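You operate a simulated robot arm through the tools that you are given. There is no shell and no other tool.

You are at the controls of a simulated robot arm. One attempt, no reset.

## Task
One line hums. Switch the box on, lift that line's ground switch and send it a tone.
Fine: the display names the line; turn the line knob to it, press the tone key once.

It is judged by the outcome, as a careful person would: the job done as asked, and still so three seconds after it is handed in. It fails if anything else is knocked over, pushed out of place, dropped, spilled or broken.

## Robot
A 6-joint arm with a two-finger gripper, fixed in place. Base frame: the origin is on the floor under the middle of its stand, x ahead of it, y to its left, z up. Readings come in m, degrees, newtons and seconds.
It reaches about 1.572 m from its shoulder. Its first joint turns from -166.0 to 166.0 degrees. Payload 2.45 kg.
Tool frame: the origin (TCP) lies between the finger pads and is the grasp point; the fingertips stand 0.02 m ahead of it; z points along the fingers, y is the line along which they close. The gripper opens to 0.14 m; its body begins 0.168 m behind the TCP.
Orientation is that of the tool frame in the base frame, as [roll, pitch, yaw] about the fixed x, y, z axes, in that order (R = Rz(yaw) Ry(pitch) Rx(roll)). With the fingers straight down and closing along the base's y, the tool's x points along the base's -x, its y along +y and its z along -z.

## Interface
- The arm moves only by the tool arm_command. Its arguments are lists of equal length, an entry for each row: "rotation": the turn, a rotation vector about the base's x, y, z in degrees, a list of three; "delta_pos": the shift along the base's x, y, z in m, a list of three; "jaw": the closure, from 0 (fully open) to 1 (shut). In form: {"rotation": [[ax, ay, az], ...], "delta_pos": [[x, y, z], ...], "jaw": [jaw, ...]}. A call has 1 to 20 rows; each row shifts and turns the commanded pose from where the row before left it. Each row takes 0.2 s and may step no farther than 0.05 m and 8.6 degrees from the row before; otherwise, or with a gripper value out of range, the whole call is refused. A pose out of reach is approached as far as the arm can. The call stops where the force on the tool passes 40 N (or 10 N more than at its start, if that is more) or the arm is blocked; 0.2 s more then pass. Each finger travels about 0.045 m/s and halts on what it meets, pressing with about 31 N; the grip force reading is that of the motor and also rises with nothing between the fingers. The clock runs only during rows and for 0.2 s after the last one: add rows that do not move to give the fingers time. It gives the time, the measured TCP pose, the force on the tool (base axes), the opening and the grip force at its end, in the units of the frame above (readings bear some noise), with the torque about the TCP (base axes, N m) and any sound that the robot's microphone picked up, and new pictures: "pictures" is both (left out), scene, wrist or none.
- Cameras (640 x 400 px; columns grow to the right, rows downward): "scene" is fixed at [0.0578, -0.4826, 1.4243]; the picture's right is [0.64, -0.77, 0.00], its down [-0.30, -0.25, -0.92] and it looks along [0.71, 0.59, -0.39] (base axes); focal length 376 px, centre (320, 200). "wrist" rides on the gripper at [0.078, 0.011, -0.209] in the tool frame; the picture's right is [-0.14, 0.99, 0.00], its down [-0.92, -0.13, -0.37] and it looks along [-0.36, -0.05, 0.93] (tool axes); focal length 280 px, centre (320, 200). There is no depth. A picture from a camera that has moved, and an enlarged one, comes with that camera's place and axes in the base frame and with its lens. The place of the scene camera against the robot may be out by one fixed shift of up to 0.025 m in any direction.
- zoom(camera, box): a new picture of the part [left, top, right, bottom] of that camera's present view, enlarged. It takes no simulated time.
- job_done(): hands the job in; it is judged then, once.

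Nothing tells you positions but the pictures and the camera data. Unless the task says otherwise, let go and move clear before handing in.

The tools are called after "Call:" as name(argument=value, ...) on one line, values as JSON. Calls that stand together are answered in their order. arm_command: Moves the arm, as the interface text tells. Its arguments: {"type":"object","properties":{"rotation":{"type":"array"},"delta_pos":{"type":"array"},"jaw":{"type":"array"},"pictures":{"type":"string","enum":["both","scene","wrist","none"]}},"required":["rotation","delta_pos","jaw"]} The other tools are called the same way: zoom (camera, box) takes an enlarged picture of a part of a camera's view; job_done () hands the job in.

At the start:

```text
time_s: 0.0
position: [0.7924, 0.2127, 1.1821]
orientation: [-180.0, 0.0, 180.0]
ft_force: [-0.2, -0.1, -0.5]
ft_torque: [0.0, 0.03, -0.01]
finger_gap: 0.1399
grip_force: 0.1
```

scene: 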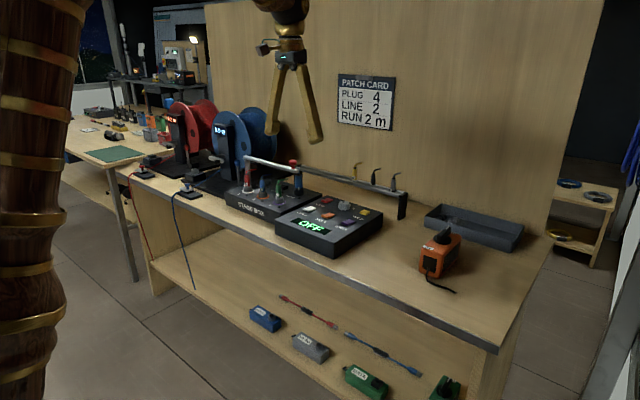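
wrist: 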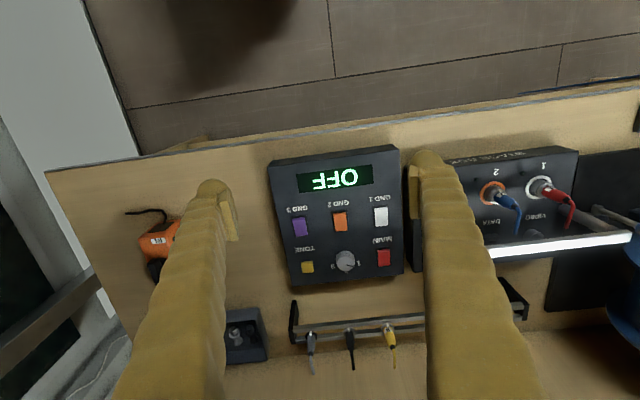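

The control box reads "OFF" and carries GND 1–3 keys, a MAIN switch, a line knob and a TONE key. I'll zoom in on it before moving.

Call:
zoom(camera="wrist", box=[260, 140, 410, 290])

Call:
zoom(camera="scene", box=[260, 180, 400, 270])

Call:
zoom(camera="scene", box=[180, 60, 420, 210])

```text
2.67 times, centred on (335, 215) of wrist
camera zoom: at [0.7134, 0.2238, 1.3908], right [0.14, 0.99, 0.0], down [0.92, -0.13, 0.37], along [0.36, -0.05, -0.93], focal length 748 px, centre (280, 160)
```

zoom: 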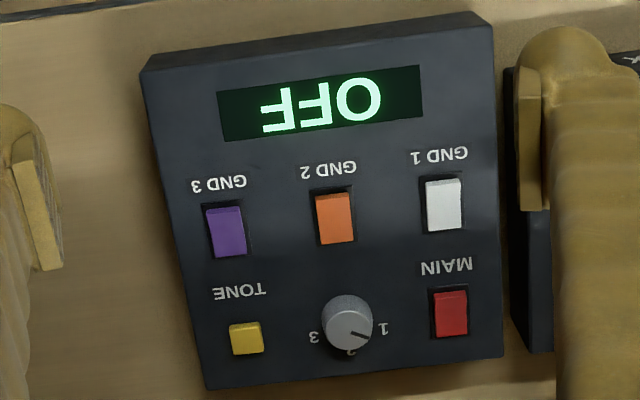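

```text
4.44 times, centred on (330, 225) of scene
camera zoom: at [0.0578, -0.4826, 1.4243], right [0.64, -0.77, 0.0], down [-0.3, -0.25, -0.92], along [0.71, 0.59, -0.39], focal length 1671 px, centre (276, 89)
```

zoom: 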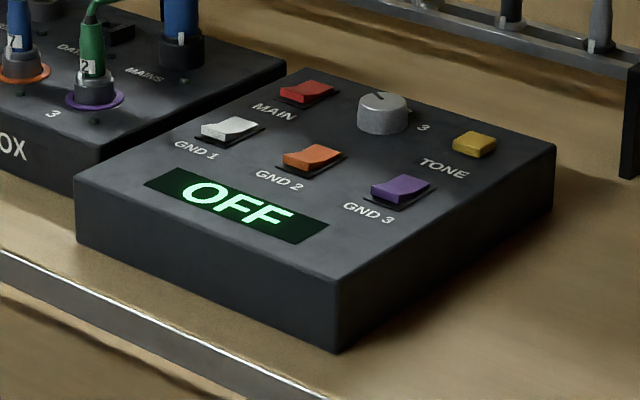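

```text
2.67 times, centred on (300, 135) of scene
camera zoom: at [0.0578, -0.4826, 1.4243], right [0.64, -0.77, 0.0], down [-0.3, -0.25, -0.92], along [0.71, 0.59, -0.39], focal length 1003 px, centre (373, 373)
```

zoom: 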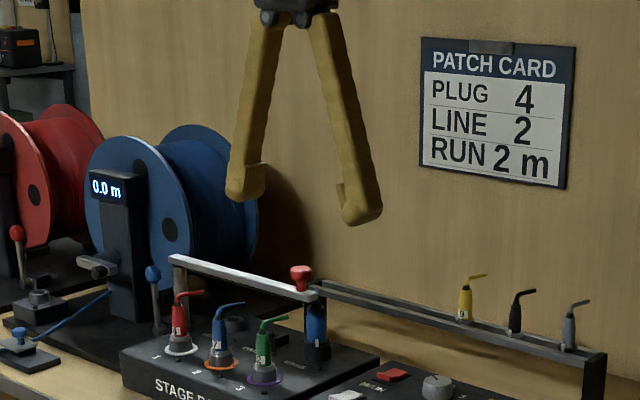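

Cross-checking both cameras, the TONE key is near (1.06, 0.15, 0.885) and the keys are about 0.08 m apart. I'll zoom closer to read the rocker tilts and the knob pointer.

Call:
zoom(camera="wrist", box=[320, 230, 400, 280])

Call:
zoom(camera="wrist", box=[280, 185, 400, 260])

Call:
zoom(camera="scene", box=[296, 194, 376, 244])

Call:
zoom(camera="scene", box=[230, 30, 350, 150])

```text
8.00 times, centred on (360, 255) of wrist
camera zoom: at [0.7134, 0.2238, 1.3908], right [0.14, 0.99, 0.0], down [0.92, -0.13, 0.37], along [0.36, -0.05, -0.93], focal length 2243 px, centre (0, -240)
```

zoom: 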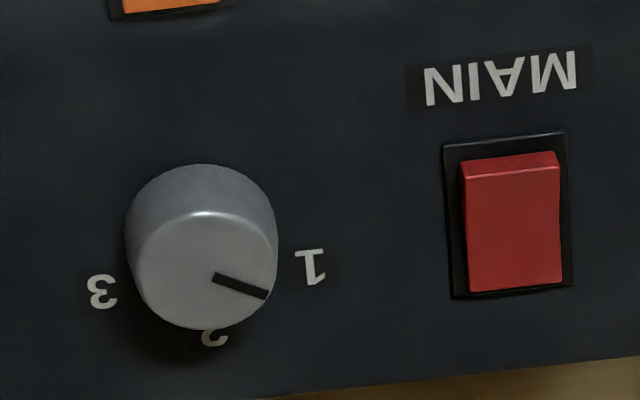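

```text
5.33 times, centred on (340, 222) of wrist
camera zoom: at [0.7134, 0.2238, 1.3908], right [0.14, 0.99, 0.0], down [0.92, -0.13, 0.37], along [0.36, -0.05, -0.93], focal length 1495 px, centre (213, 80)
```

zoom: 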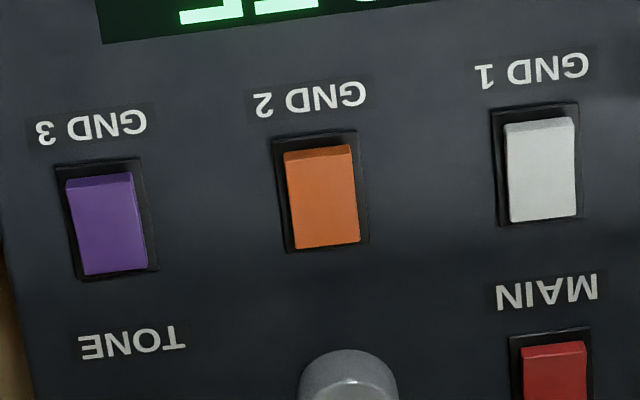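

```text
8.00 times, centred on (336, 219) of scene
camera zoom: at [0.0578, -0.4826, 1.4243], right [0.64, -0.77, 0.0], down [-0.3, -0.25, -0.92], along [0.71, 0.59, -0.39], focal length 3008 px, centre (192, 48)
```

zoom: 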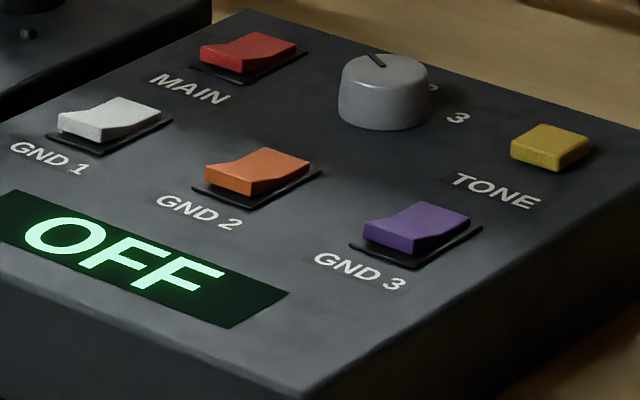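

```text
3.33 times, centred on (290, 90) of scene
camera zoom: at [0.0578, -0.4826, 1.4243], right [0.64, -0.77, 0.0], down [-0.3, -0.25, -0.92], along [0.71, 0.59, -0.39], focal length 1253 px, centre (420, 567)
```

zoom: 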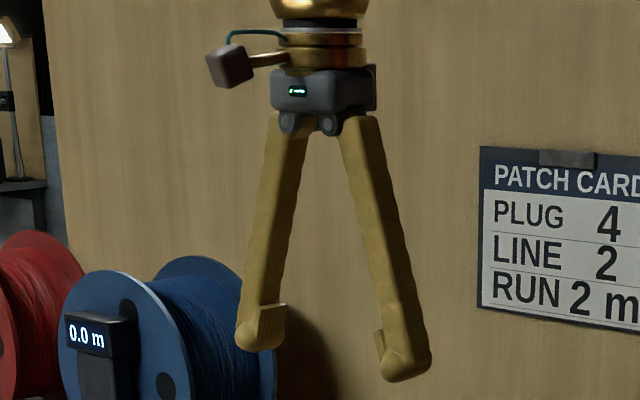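

The rockers look saddle-shaped and I need to know which end of each stands up. I'll zoom further on each one.

Call:
zoom(camera="scene", box=[316, 194, 340, 209])

Call:
zoom(camera="scene", box=[300, 202, 324, 217])

Call:
zoom(camera="scene", box=[316, 208, 340, 223])

Call:
zoom(camera="scene", box=[336, 215, 360, 230])

```text
16.00 times, centred on (328, 202) of scene
camera zoom: at [0.0578, -0.4826, 1.4243], right [0.64, -0.77, 0.0], down [-0.3, -0.25, -0.92], along [0.71, 0.59, -0.39], focal length 6016 px, centre (192, 176)
```

zoom: 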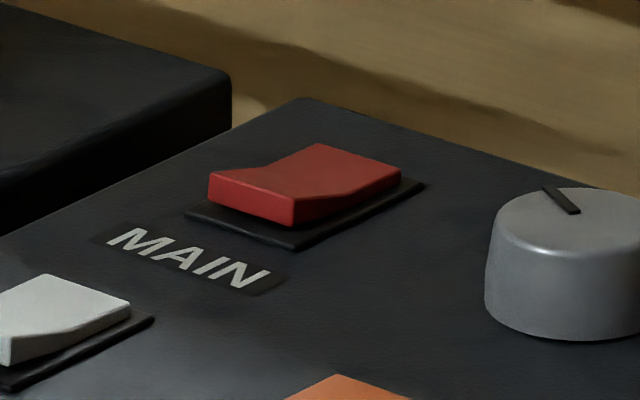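

```text
16.00 times, centred on (312, 210) of scene
camera zoom: at [0.0578, -0.4826, 1.4243], right [0.64, -0.77, 0.0], down [-0.3, -0.25, -0.92], along [0.71, 0.59, -0.39], focal length 6016 px, centre (448, 48)
```

zoom: 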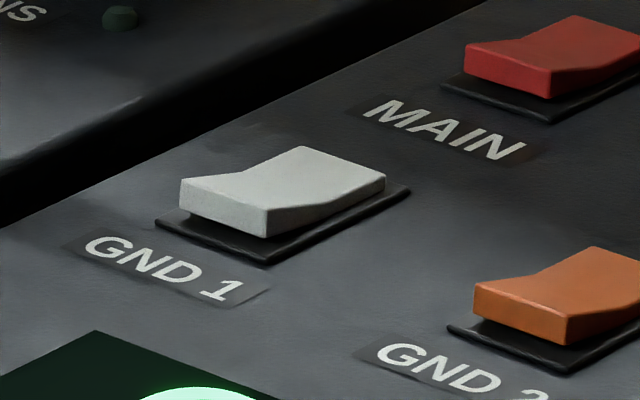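

```text
16.00 times, centred on (328, 216) of scene
camera zoom: at [0.0578, -0.4826, 1.4243], right [0.64, -0.77, 0.0], down [-0.3, -0.25, -0.92], along [0.71, 0.59, -0.39], focal length 6016 px, centre (192, -48)
```

zoom: 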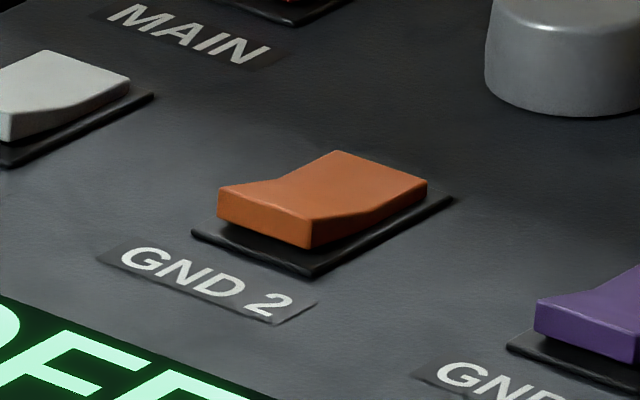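

```text
16.00 times, centred on (348, 222) of scene
camera zoom: at [0.0578, -0.4826, 1.4243], right [0.64, -0.77, 0.0], down [-0.3, -0.25, -0.92], along [0.71, 0.59, -0.39], focal length 6016 px, centre (-128, -160)
```

zoom: 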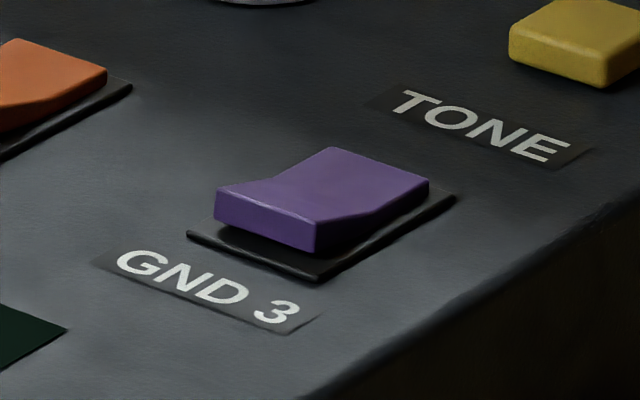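

All four rockers appear to have their near (robot-side) end raised. The knob points at 1, and the box is aligned with the base axes: columns at y≈0.148, 0.230 and 0.311, rows at x≈0.963 and 1.06. I'll move the wrist camera forward for a second view to fix the heights.

Call:
arm_command(rotation=[[0, 0, 0], [0, 0, 0], [0, 0, 0], [0, 0, 0]], delta_pos=[[0.03, 0.005, 0], [0.04, 0.005, 0], [0.04, 0.005, 0], [0.01, 0.002, 0]], jaw=[0, 0, 0, 0], pictures="wrist")

```text
time_s: 1.0
position: [0.9128, 0.229, 1.1826]
orientation: [-179.9, 0.0, -180.0]
ft_force: [-0.2, -0.6, 0.4]
ft_torque: [0.01, -0.03, 0.0]
finger_gap: 0.1401
grip_force: 0.1
camera wrist: at [0.8344, 0.2401, 1.3912], right [0.14, 0.99, 0.0], down [0.92, -0.13, 0.37], along [0.37, -0.05, -0.93], focal length 280 px, centre (320, 200)
```

wrist: 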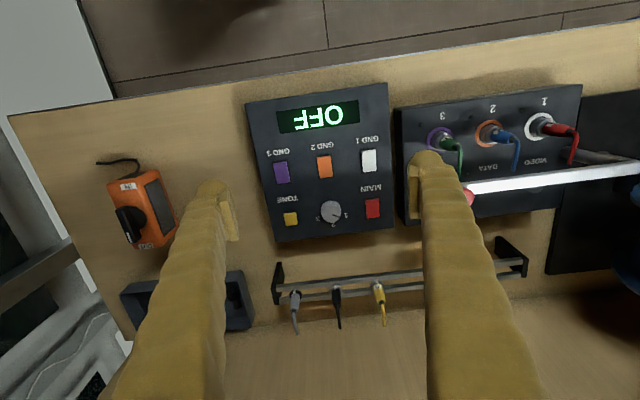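

The camera moved about 0.12 m forward. I'll zoom on the controls again to triangulate them.

Call:
zoom(camera="wrist", box=[260, 135, 380, 210])

Call:
zoom(camera="wrist", box=[270, 180, 390, 255])

Call:
zoom(camera="wrist", box=[320, 190, 345, 230])

```text
5.33 times, centred on (320, 172) of wrist
camera zoom: at [0.8344, 0.2401, 1.3912], right [0.14, 0.99, 0.0], down [0.92, -0.13, 0.37], along [0.37, -0.05, -0.93], focal length 1495 px, centre (320, 347)
```

zoom: 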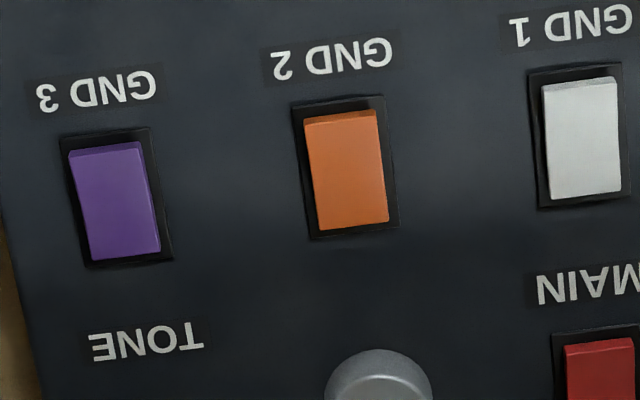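

```text
5.33 times, centred on (330, 218) of wrist
camera zoom: at [0.8344, 0.2401, 1.3912], right [0.14, 0.99, 0.0], down [0.92, -0.13, 0.37], along [0.37, -0.05, -0.93], focal length 1495 px, centre (267, 107)
```

zoom: 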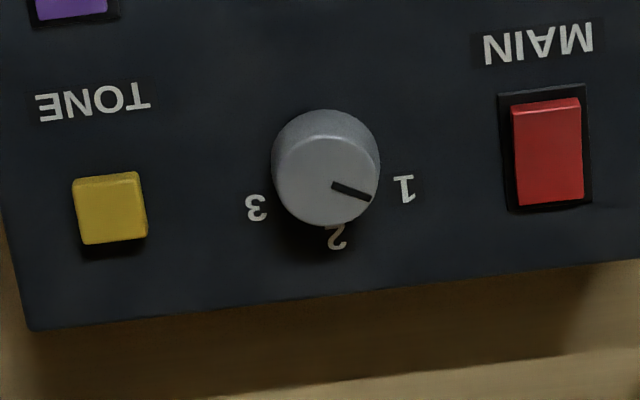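

```text
10.00 times, centred on (332, 210) of wrist
camera zoom: at [0.8344, 0.2401, 1.3912], right [0.14, 0.99, 0.0], down [0.92, -0.13, 0.37], along [0.37, -0.05, -0.93], focal length 2804 px, centre (195, 100)
```

zoom: 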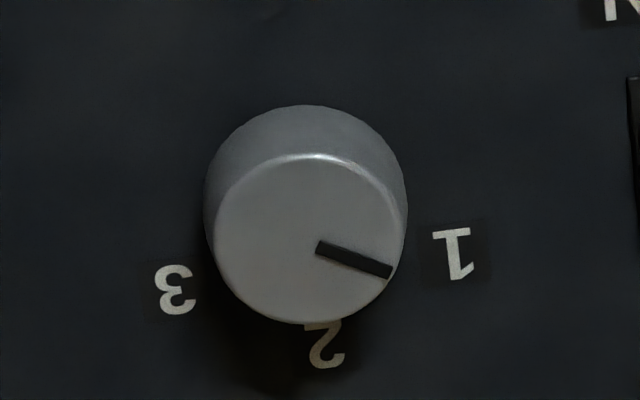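

The second view gives a panel top of about z≈0.863. GND1, GND2 and GND3 sit at x≈0.972 with y≈0.315, 0.230 and 0.146. MAIN is at (1.072, 0.315), TONE at (1.072, 0.146) and the knob at (1.066, 0.230), with its 60° detents currently on 1. Next I'll shut the fingers and check the shape of the tips.

Call:
arm_command(rotation=[[0, 0, 0], [0, 0, 0], [0, 0, 0], [0, 0, 0], [0, 0, 0], [0, 0, 0], [0, 0, 0], [0, 0, 0], [0, 0, 0], [0, 0, 0]], delta_pos=[[0, 0, 0], [0, 0, 0], [0, 0, 0], [0, 0, 0], [0, 0, 0], [0, 0, 0], [0, 0, 0], [0, 0, 0], [0, 0, 0], [0, 0, 0]], jaw=[1, 1, 1, 1, 1, 1, 1, 1, 1, 1], pictures="both")

```text
time_s: 3.2
position: [0.9121, 0.2281, 1.1821]
orientation: [-180.0, 0.0, 179.9]
ft_force: [0.4, 0.4, 0.6]
ft_torque: [0.01, 0.01, 0.0]
finger_gap: 0.0
grip_force: 30.0
camera wrist: at [0.8342, 0.2402, 1.3909], right [0.14, 0.99, 0.0], down [0.92, -0.13, 0.37], along [0.36, -0.05, -0.93], focal length 280 px, centre (320, 200)
```

scene: 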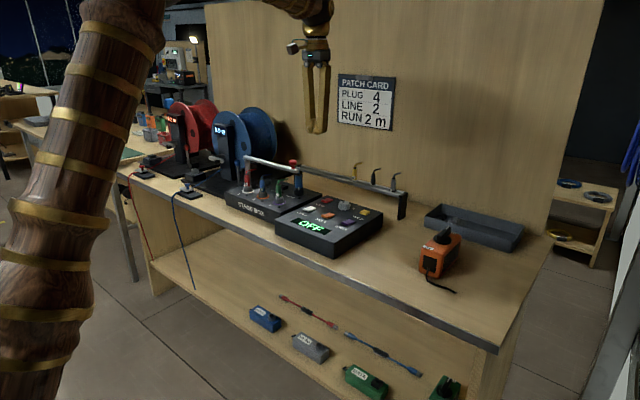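
wrist: 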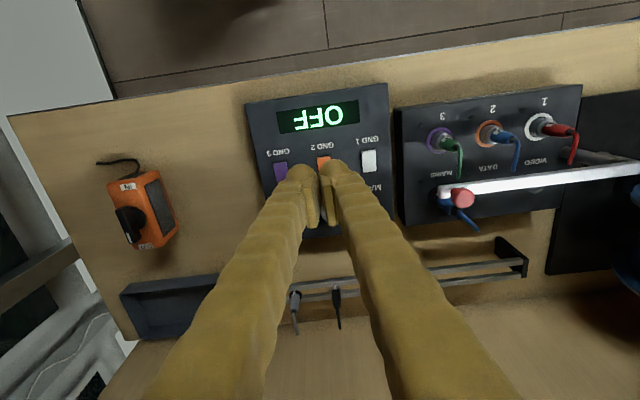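

Call:
zoom(camera="scene", box=[280, 50, 360, 150])

Call:
zoom(camera="wrist", box=[260, 140, 380, 240])

```text
4.00 times, centred on (320, 100) of scene
camera zoom: at [0.0578, -0.4826, 1.4243], right [0.64, -0.77, 0.0], down [-0.3, -0.25, -0.92], along [0.71, 0.59, -0.39], focal length 1504 px, centre (320, 600)
```

zoom: 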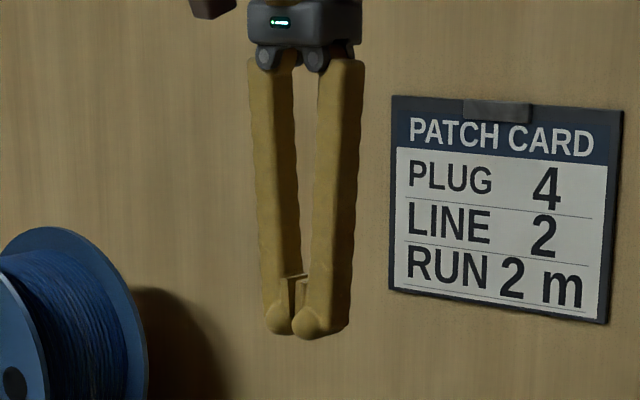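

```text
4.00 times, centred on (320, 190) of wrist
camera zoom: at [0.8342, 0.2402, 1.3909], right [0.14, 0.99, 0.0], down [0.92, -0.13, 0.37], along [0.36, -0.05, -0.93], focal length 1122 px, centre (320, 240)
```

zoom: 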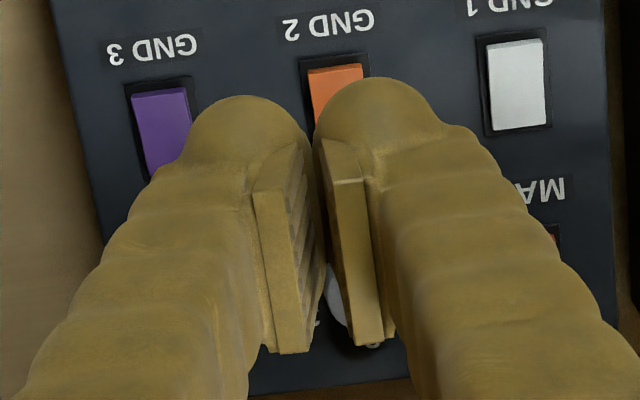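

The closed tips are two rounded ends side by side, about 25 mm each. I'll take them over the near, raised end of the MAIN rocker and stop well above it.

Call:
arm_command(rotation=[[0, 0, 0], [0, 0, 0], [0, 0, 0], [0, 0, 0], [0, 0, 0], [0, 0, 0], [0, 0, 0], [0, 0, 0], [0, 0, 0], [0, 0, 0]], delta_pos=[[0.0356, 0.0214, 0], [0.0356, 0.0214, 0], [0.0356, 0.0214, 0], [0.0357, 0.0214, 0], [0, 0, -0.045], [0, 0, -0.045], [0, 0, -0.045], [0, 0, -0.045], [0, 0, -0.04], [0, 0, 0]], jaw=[1, 1, 1, 1, 1, 1, 1, 1, 1, 1], pictures="both")

```text
time_s: 5.4
position: [1.0547, 0.3148, 0.9622]
orientation: [180.0, 0.0, -180.0]
ft_force: [0.3, -0.6, 0.5]
ft_torque: [0.0, -0.01, -0.01]
finger_gap: 0.0001
grip_force: 29.5
camera wrist: at [0.9753, 0.3253, 1.1707], right [0.14, 0.99, 0.0], down [0.92, -0.13, 0.37], along [0.37, -0.05, -0.93], focal length 280 px, centre (320, 200)
```

scene: 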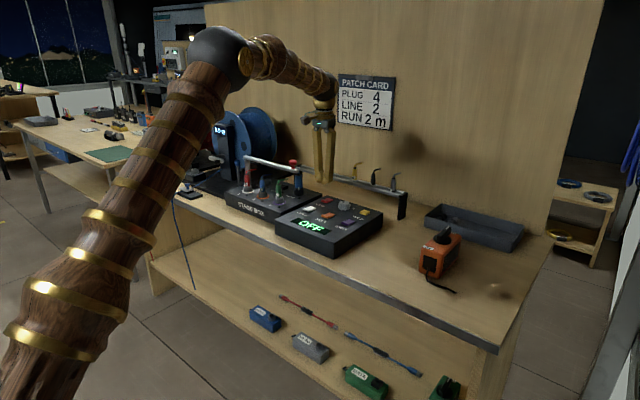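
wrist: 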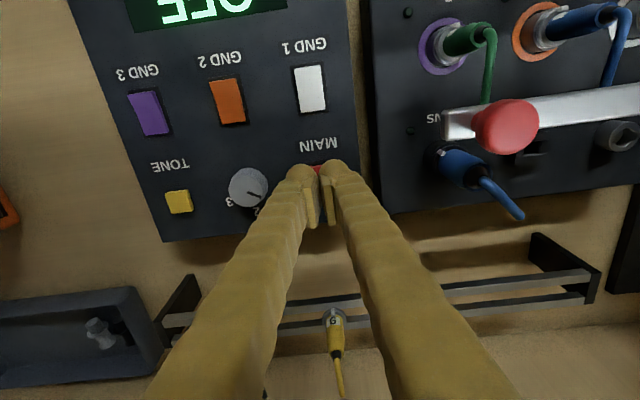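

The tips are over MAIN at z≈0.96, clear of the white bar and the blue plug. I'll check the alignment close up.

Call:
zoom(camera="scene", box=[296, 164, 360, 214])

Call:
zoom(camera="wrist", box=[270, 130, 370, 230])

```text
8.00 times, centred on (328, 189) of scene
camera zoom: at [0.0578, -0.4826, 1.4243], right [0.64, -0.77, 0.0], down [-0.3, -0.25, -0.92], along [0.71, 0.59, -0.39], focal length 3008 px, centre (256, 288)
```

zoom: 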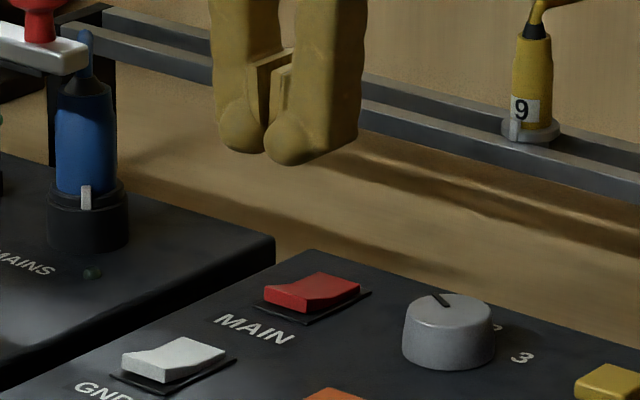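

```text
4.00 times, centred on (320, 180) of wrist
camera zoom: at [0.9753, 0.3253, 1.1707], right [0.14, 0.99, 0.0], down [0.92, -0.13, 0.37], along [0.37, -0.05, -0.93], focal length 1122 px, centre (320, 280)
```

zoom: 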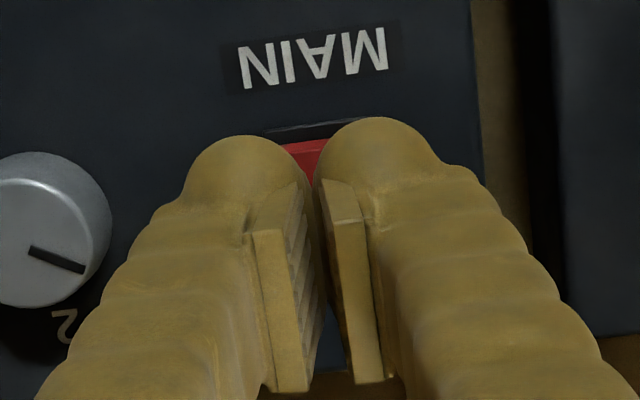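

The camera geometry puts the rocker's near top edge at x≈1.0515. I'll shift about 13 mm to -y so that only the left tip bears on the rocker, at x≈1.058, then lower carefully.

Call:
arm_command(rotation=[[0, 0, 0], [0, 0, 0], [0, 0, 0], [0, 0, 0], [0, 0, 0]], delta_pos=[[0.003, -0.0133, 0], [0, 0, -0.03], [0, 0, -0.025], [0, 0, -0.004], [0, 0, 0]], jaw=[1, 1, 1, 1, 1], pictures="both")

Call:
zoom(camera="scene", box=[296, 174, 360, 224])

```text
time_s: 6.6
position: [1.0562, 0.3024, 0.9021]
orientation: [-179.9, 0.0, 180.0]
ft_force: [0.5, 0.0, 0.5]
ft_torque: [0.02, 0.02, -0.02]
finger_gap: 0.0
grip_force: 29.5
camera wrist: at [0.9782, 0.3136, 1.111], right [0.14, 0.99, 0.0], down [0.92, -0.13, 0.37], along [0.36, -0.05, -0.93], focal length 280 px, centre (320, 200)
```

scene: 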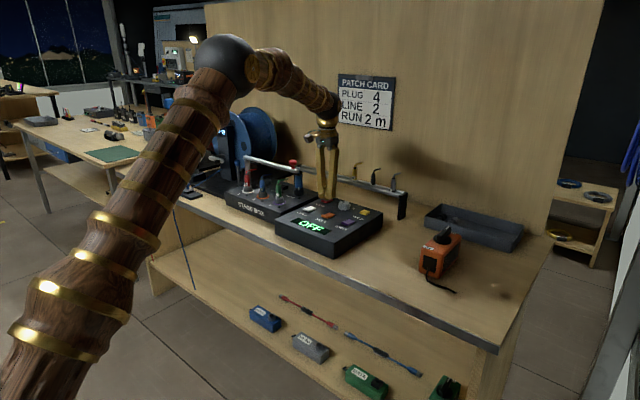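
wrist: 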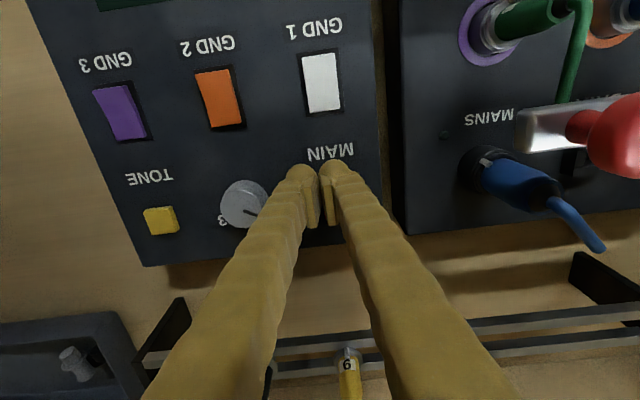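

```text
8.00 times, centred on (328, 199) of scene
camera zoom: at [0.0578, -0.4826, 1.4243], right [0.64, -0.77, 0.0], down [-0.3, -0.25, -0.92], along [0.71, 0.59, -0.39], focal length 3008 px, centre (256, 208)
```

zoom: 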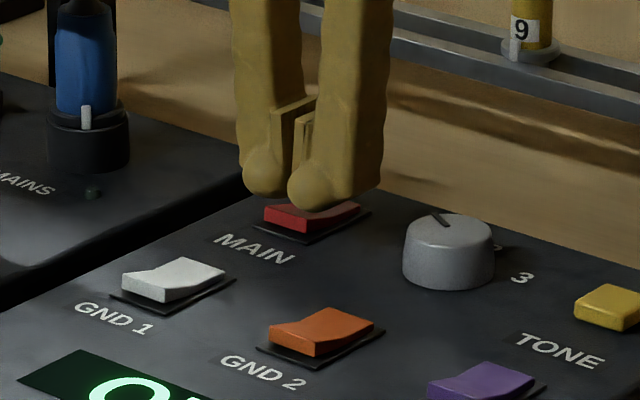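

Each finger is longer in x than I thought, about ±25 mm around the TCP. I'll back off to x≈1.044 so the tip bears only on the near half of the rocker, then go down in 2 mm steps while watching the force.

Call:
arm_command(rotation=[[0, 0, 0], [0, 0, 0], [0, 0, 0], [0, 0, 0], [0, 0, 0], [0, 0, 0], [0, 0, 0]], delta_pos=[[-0.007, 0, 0.004], [-0.006, 0, 0], [0, 0, -0.004], [0, 0, -0.002], [0, 0, -0.002], [0, 0, -0.002], [0, 0, 0]], jaw=[1, 1, 1, 1, 1, 1, 1], pictures="both")

Call:
zoom(camera="scene", box=[296, 180, 344, 210])

```text
time_s: 8.2
position: [1.0447, 0.3018, 0.8967]
orientation: [180.0, -0.1, -180.0]
ft_force: [0.5, 1.0, 0.9]
ft_torque: [0.0, 0.01, 0.02]
finger_gap: 0.0
grip_force: 29.3
camera wrist: at [0.9661, 0.3132, 1.1058], right [0.14, 0.99, 0.0], down [0.92, -0.13, 0.37], along [0.36, -0.05, -0.93], focal length 280 px, centre (320, 200)
```

scene: 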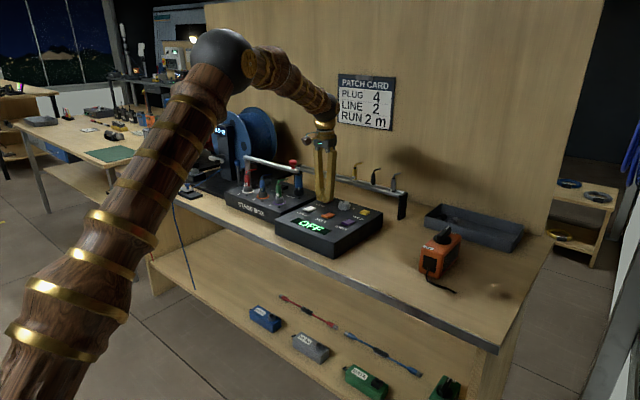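
wrist: 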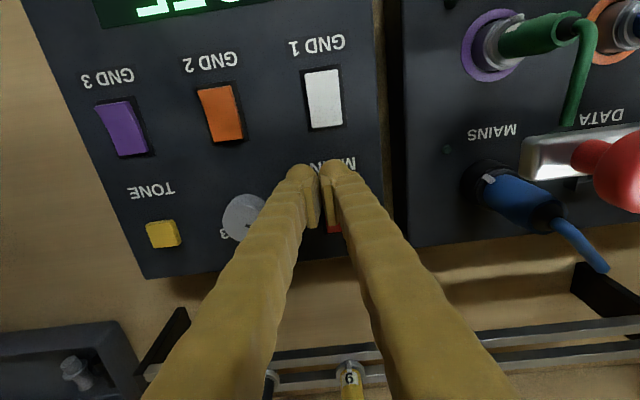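

```text
13.33 times, centred on (320, 195) of scene
camera zoom: at [0.0578, -0.4826, 1.4243], right [0.64, -0.77, 0.0], down [-0.3, -0.25, -0.92], along [0.71, 0.59, -0.39], focal length 5014 px, centre (320, 267)
```

zoom: 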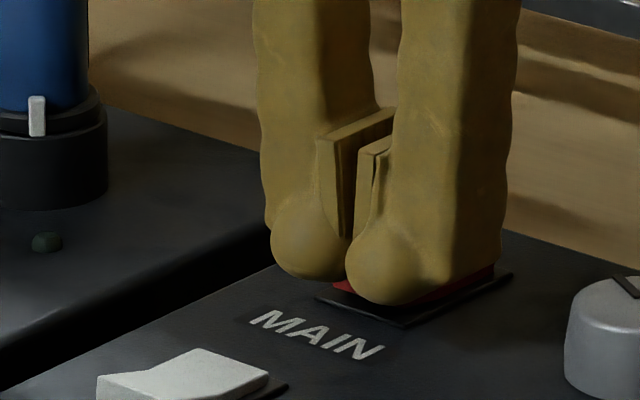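

There's no contact yet at tip z≈0.877, so I'll keep lowering in small steps.

Call:
arm_command(rotation=[[0, 0, 0], [0, 0, 0], [0, 0, 0]], delta_pos=[[0, 0, -0.002], [0, 0, -0.002], [0, 0, 0]], jaw=[1, 1, 1], pictures="scene")

Call:
zoom(camera="scene", box=[296, 180, 344, 210])

```text
time_s: 9.0
position: [1.0445, 0.3013, 0.8922]
orientation: [-179.9, 0.1, -179.9]
ft_force: [-0.7, 0.1, -0.2]
ft_torque: [-0.02, 0.02, -0.01]
finger_gap: 0.0
grip_force: 29.4
```

scene: 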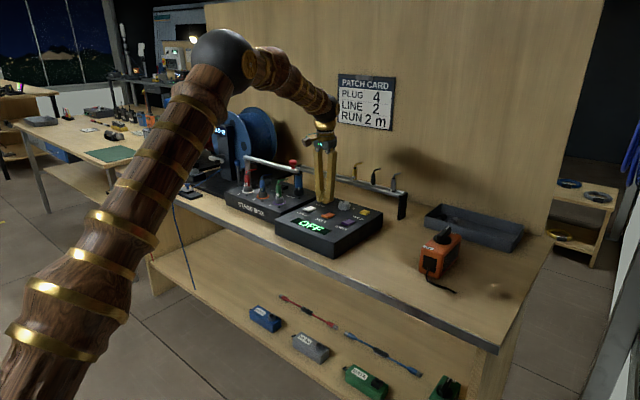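

```text
13.33 times, centred on (320, 195) of scene
camera zoom: at [0.0578, -0.4826, 1.4243], right [0.64, -0.77, 0.0], down [-0.3, -0.25, -0.92], along [0.71, 0.59, -0.39], focal length 5014 px, centre (320, 267)
```

zoom: 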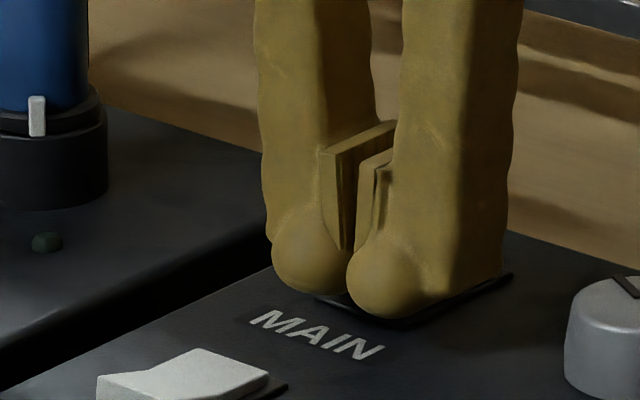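

Still no force, with the tip at about 0.872. I'll continue in 1.5 mm steps.

Call:
arm_command(rotation=[[0, 0, 0], [0, 0, 0], [0, 0, 0]], delta_pos=[[0, 0, -0.0015], [0, 0, -0.0015], [0, 0, 0]], jaw=[1, 1, 1], pictures="scene")

Call:
zoom(camera="scene", box=[296, 180, 344, 210])

```text
time_s: 9.8
position: [1.0448, 0.3017, 0.8903]
orientation: [180.0, 0.0, 180.0]
ft_force: [0.5, 0.2, 0.7]
ft_torque: [0.03, -0.01, 0.02]
finger_gap: 0.0
grip_force: 29.6
```

scene: 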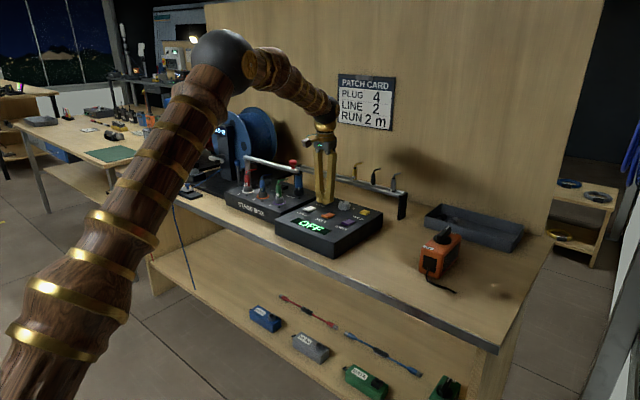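

```text
13.33 times, centred on (320, 195) of scene
camera zoom: at [0.0578, -0.4826, 1.4243], right [0.64, -0.77, 0.0], down [-0.3, -0.25, -0.92], along [0.71, 0.59, -0.39], focal length 5014 px, centre (320, 267)
```

zoom: 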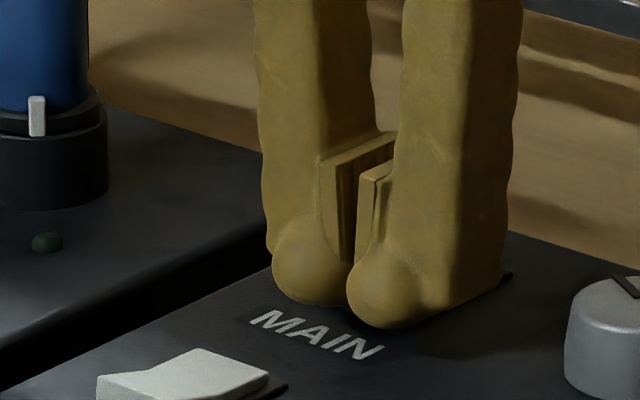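

Call:
arm_command(rotation=[[0, 0, 0], [0, 0, 0], [0, 0, 0]], delta_pos=[[0, 0, -0.0015], [0, 0, -0.0015], [0, 0, 0]], jaw=[1, 1, 1], pictures="both")

Call:
zoom(camera="scene", box=[296, 180, 344, 210])

Call:
zoom(camera="wrist", box=[280, 140, 376, 260])

```text
time_s: 10.6
position: [1.044, 0.3008, 0.8859]
orientation: [-180.0, 0.0, 179.9]
ft_force: [0.9, 0.1, -0.7]
ft_torque: [-0.01, -0.02, 0.01]
finger_gap: 0.0002
grip_force: 29.2
camera wrist: at [0.9658, 0.3129, 1.0955], right [0.14, 0.99, 0.0], down [0.92, -0.13, 0.37], along [0.36, -0.05, -0.93], focal length 280 px, centre (320, 200)
```

scene: 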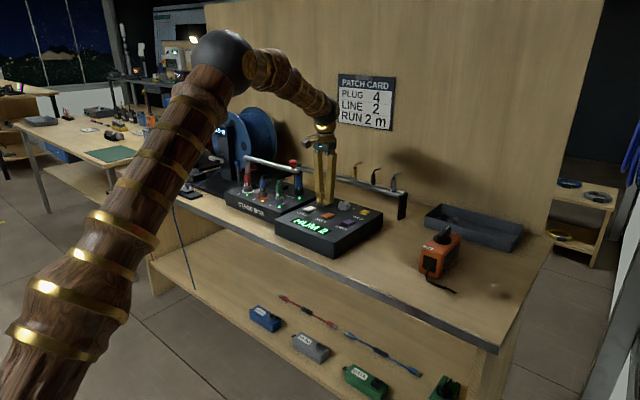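
wrist: 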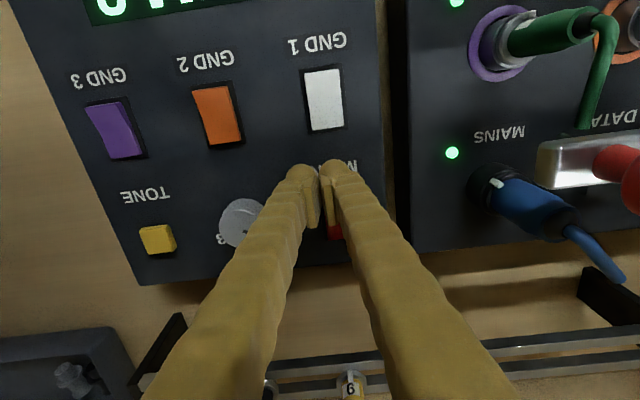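

```text
13.33 times, centred on (320, 195) of scene
camera zoom: at [0.0578, -0.4826, 1.4243], right [0.64, -0.77, 0.0], down [-0.3, -0.25, -0.92], along [0.71, 0.59, -0.39], focal length 5014 px, centre (320, 267)
```

zoom: 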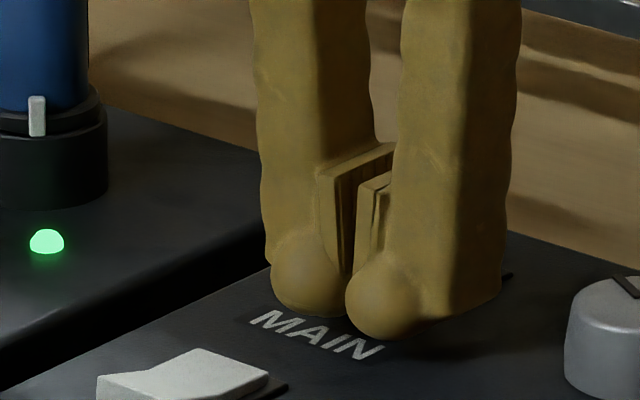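

```text
3.33 times, centred on (328, 200) of wrist
camera zoom: at [0.9658, 0.3129, 1.0955], right [0.14, 0.99, 0.0], down [0.92, -0.13, 0.37], along [0.36, -0.05, -0.93], focal length 935 px, centre (293, 200)
```

zoom: 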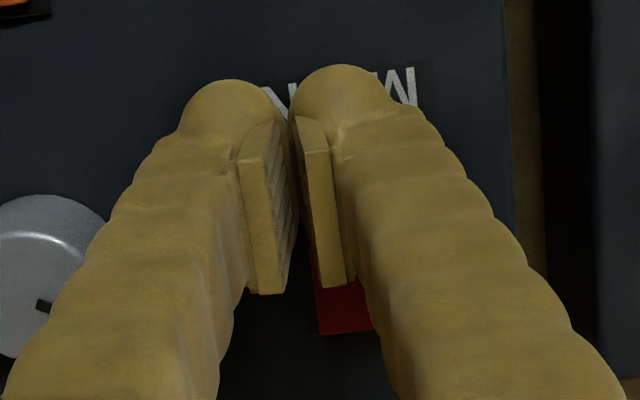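

Pressing MAIN worked with almost no force: the display is lit and seems to read "HUM 2". I'll lift clear and read it properly.

Call:
arm_command(rotation=[[0, 0, 0], [0, 0, 0], [0, 0, 0], [0, 0, 0]], delta_pos=[[0, 0, 0.02], [0, 0, 0.045], [0, 0, 0.045], [0, 0, 0]], jaw=[1, 1, 1, 1], pictures="both")

Call:
zoom(camera="scene", box=[280, 190, 360, 240])

Call:
zoom(camera="scene", box=[220, 160, 316, 220])

```text
time_s: 11.6
position: [1.0432, 0.3017, 0.9972]
orientation: [-179.9, 0.0, 179.9]
ft_force: [-0.7, 0.1, 0.3]
ft_torque: [0.0, -0.06, 0.0]
finger_gap: 0.0
grip_force: 30.0
camera wrist: at [0.9645, 0.3138, 1.2057], right [0.14, 0.99, 0.0], down [0.92, -0.13, 0.37], along [0.36, -0.05, -0.93], focal length 280 px, centre (320, 200)
```

scene: 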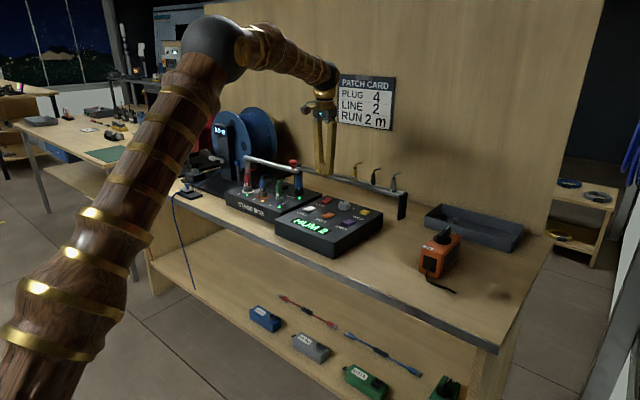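
wrist: 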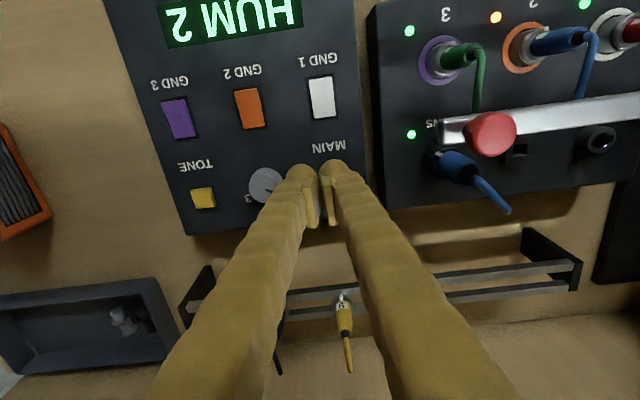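

```text
8.00 times, centred on (320, 215) of scene
camera zoom: at [0.0578, -0.4826, 1.4243], right [0.64, -0.77, 0.0], down [-0.3, -0.25, -0.92], along [0.71, 0.59, -0.39], focal length 3008 px, centre (320, 80)
```

zoom: 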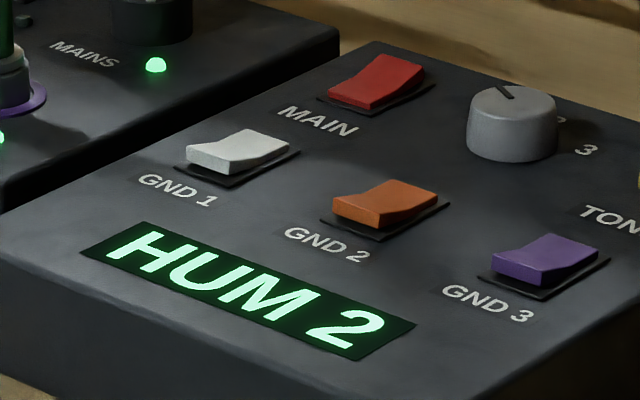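

```text
6.67 times, centred on (268, 190) of scene
camera zoom: at [0.0578, -0.4826, 1.4243], right [0.64, -0.77, 0.0], down [-0.3, -0.25, -0.92], along [0.71, 0.59, -0.39], focal length 2507 px, centre (667, 267)
```

zoom: 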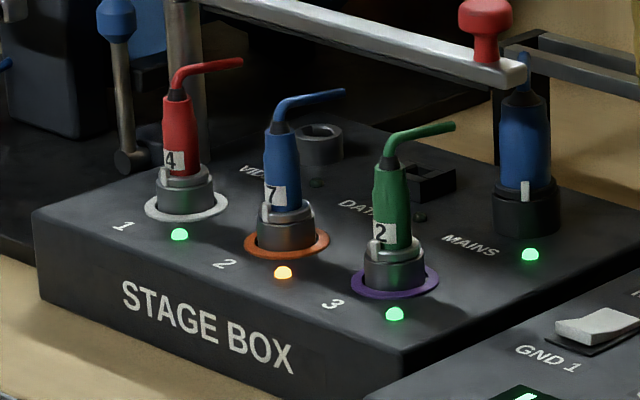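

The display says HUM 2, and line 2's LED on the stage box is orange, so line 2 is the one. MAIN has flipped. Next I'll move to the near end of GND 2 with the same offsets and stop just above it.

Call:
arm_command(rotation=[[0, 0, 0], [0, 0, 0], [0, 0, 0], [0, 0, 0], [0, 0, 0], [0, 0, 0], [0, 0, 0]], delta_pos=[[-0.0335, -0.0282, 0], [-0.0335, -0.0282, 0], [-0.0335, -0.0281, 0], [0, 0, -0.045], [0, 0, -0.04], [0, 0, -0.012], [0, 0, 0]], jaw=[1, 1, 1, 1, 1, 1, 1], pictures="both")

Call:
zoom(camera="scene", box=[296, 190, 360, 230])

Call:
zoom(camera="wrist", box=[260, 140, 380, 260])

```text
time_s: 13.2
position: [0.9438, 0.217, 0.9009]
orientation: [-179.9, 0.0, -180.0]
ft_force: [0.6, 0.2, 0.6]
ft_torque: [-0.01, 0.01, -0.01]
finger_gap: 0.0
grip_force: 29.2
camera wrist: at [0.8653, 0.2283, 1.109], right [0.14, 0.99, 0.0], down [0.92, -0.13, 0.37], along [0.36, -0.05, -0.93], focal length 280 px, centre (320, 200)
```

scene: 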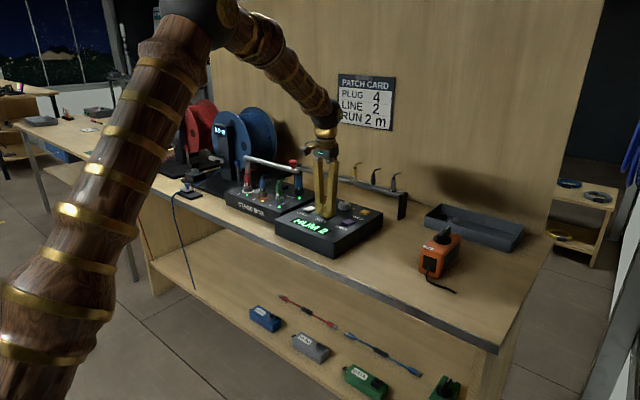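
wrist: 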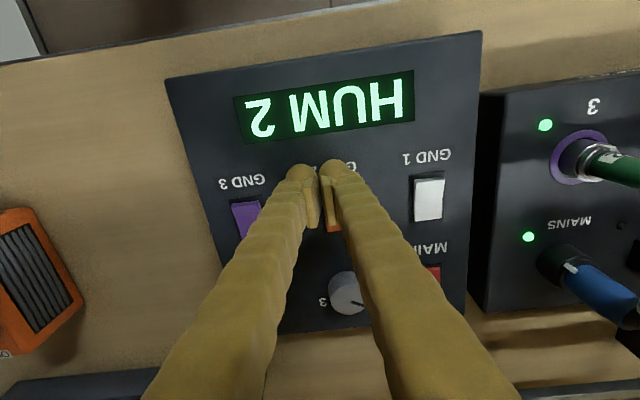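

```text
10.00 times, centred on (328, 210) of scene
camera zoom: at [0.0578, -0.4826, 1.4243], right [0.64, -0.77, 0.0], down [-0.3, -0.25, -0.92], along [0.71, 0.59, -0.39], focal length 3760 px, centre (240, 100)
```

zoom: 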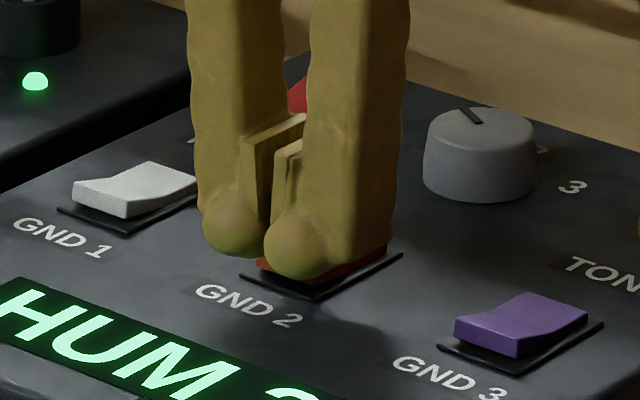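

```text
3.33 times, centred on (320, 200) of wrist
camera zoom: at [0.8653, 0.2283, 1.109], right [0.14, 0.99, 0.0], down [0.92, -0.13, 0.37], along [0.36, -0.05, -0.93], focal length 935 px, centre (320, 200)
```

zoom: 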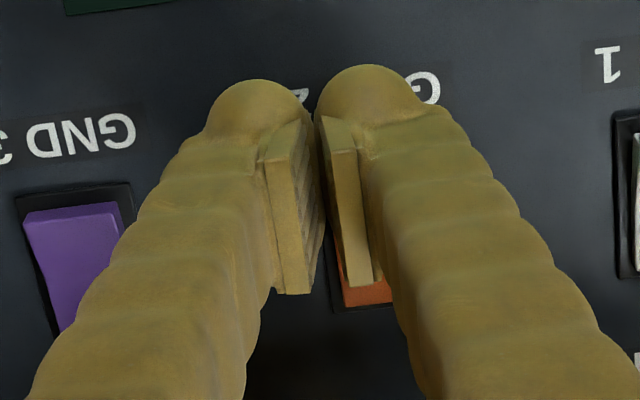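

The alignment matches the MAIN press. I'll lower in small steps to about z 0.887, where MAIN switched, and check.

Call:
arm_command(rotation=[[0, 0, 0], [0, 0, 0], [0, 0, 0], [0, 0, 0], [0, 0, 0], [0, 0, 0]], delta_pos=[[0, 0, -0.004], [0, 0, -0.003], [0, 0, -0.002], [0, 0, -0.002], [0, 0, -0.002], [0, 0, 0]], jaw=[1, 1, 1, 1, 1, 1], pictures="both")

Call:
zoom(camera="scene", box=[296, 190, 360, 230])

Call:
zoom(camera="wrist", box=[260, 140, 380, 260])

```text
time_s: 14.6
position: [0.9449, 0.2173, 0.8852]
orientation: [-180.0, 0.0, 180.0]
ft_force: [0.1, 0.2, -0.3]
ft_torque: [0.01, -0.01, 0.03]
finger_gap: 0.0
grip_force: 29.0
camera wrist: at [0.8656, 0.2291, 1.0954], right [0.14, 0.99, 0.0], down [0.92, -0.13, 0.37], along [0.36, -0.05, -0.93], focal length 280 px, centre (320, 200)
```

scene: 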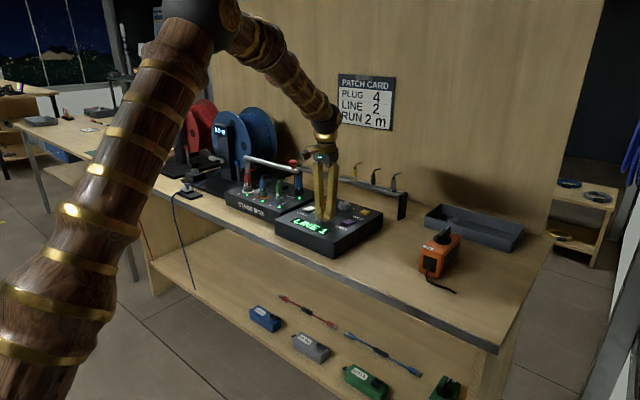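
wrist: 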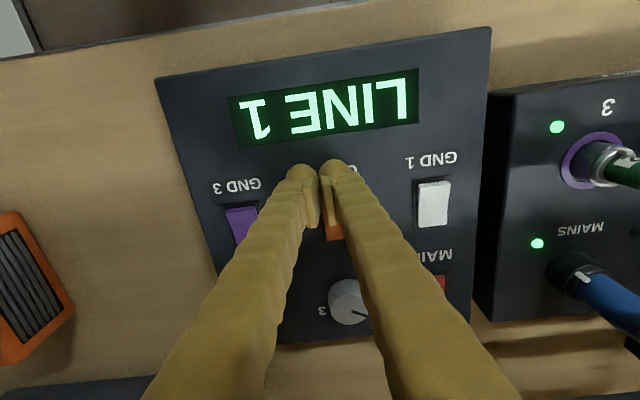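

```text
10.00 times, centred on (328, 210) of scene
camera zoom: at [0.0578, -0.4826, 1.4243], right [0.64, -0.77, 0.0], down [-0.3, -0.25, -0.92], along [0.71, 0.59, -0.39], focal length 3760 px, centre (240, 100)
```

zoom: 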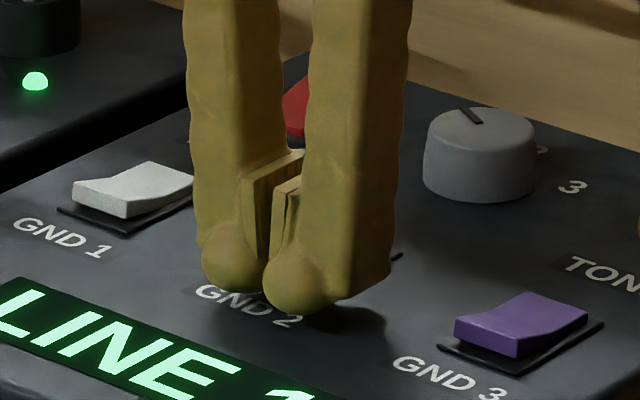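

```text
3.33 times, centred on (320, 200) of wrist
camera zoom: at [0.8656, 0.2291, 1.0954], right [0.14, 0.99, 0.0], down [0.92, -0.13, 0.37], along [0.36, -0.05, -0.93], focal length 935 px, centre (320, 200)
```

zoom: 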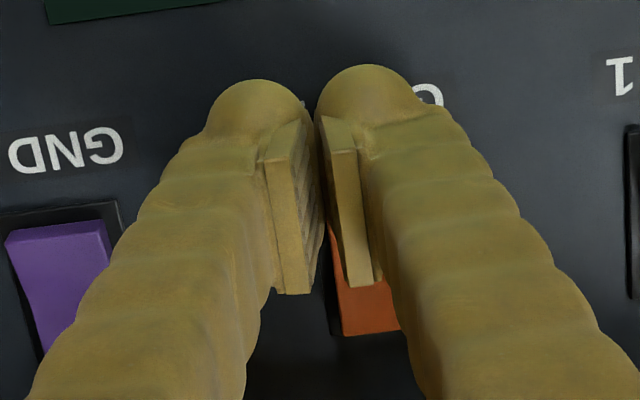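

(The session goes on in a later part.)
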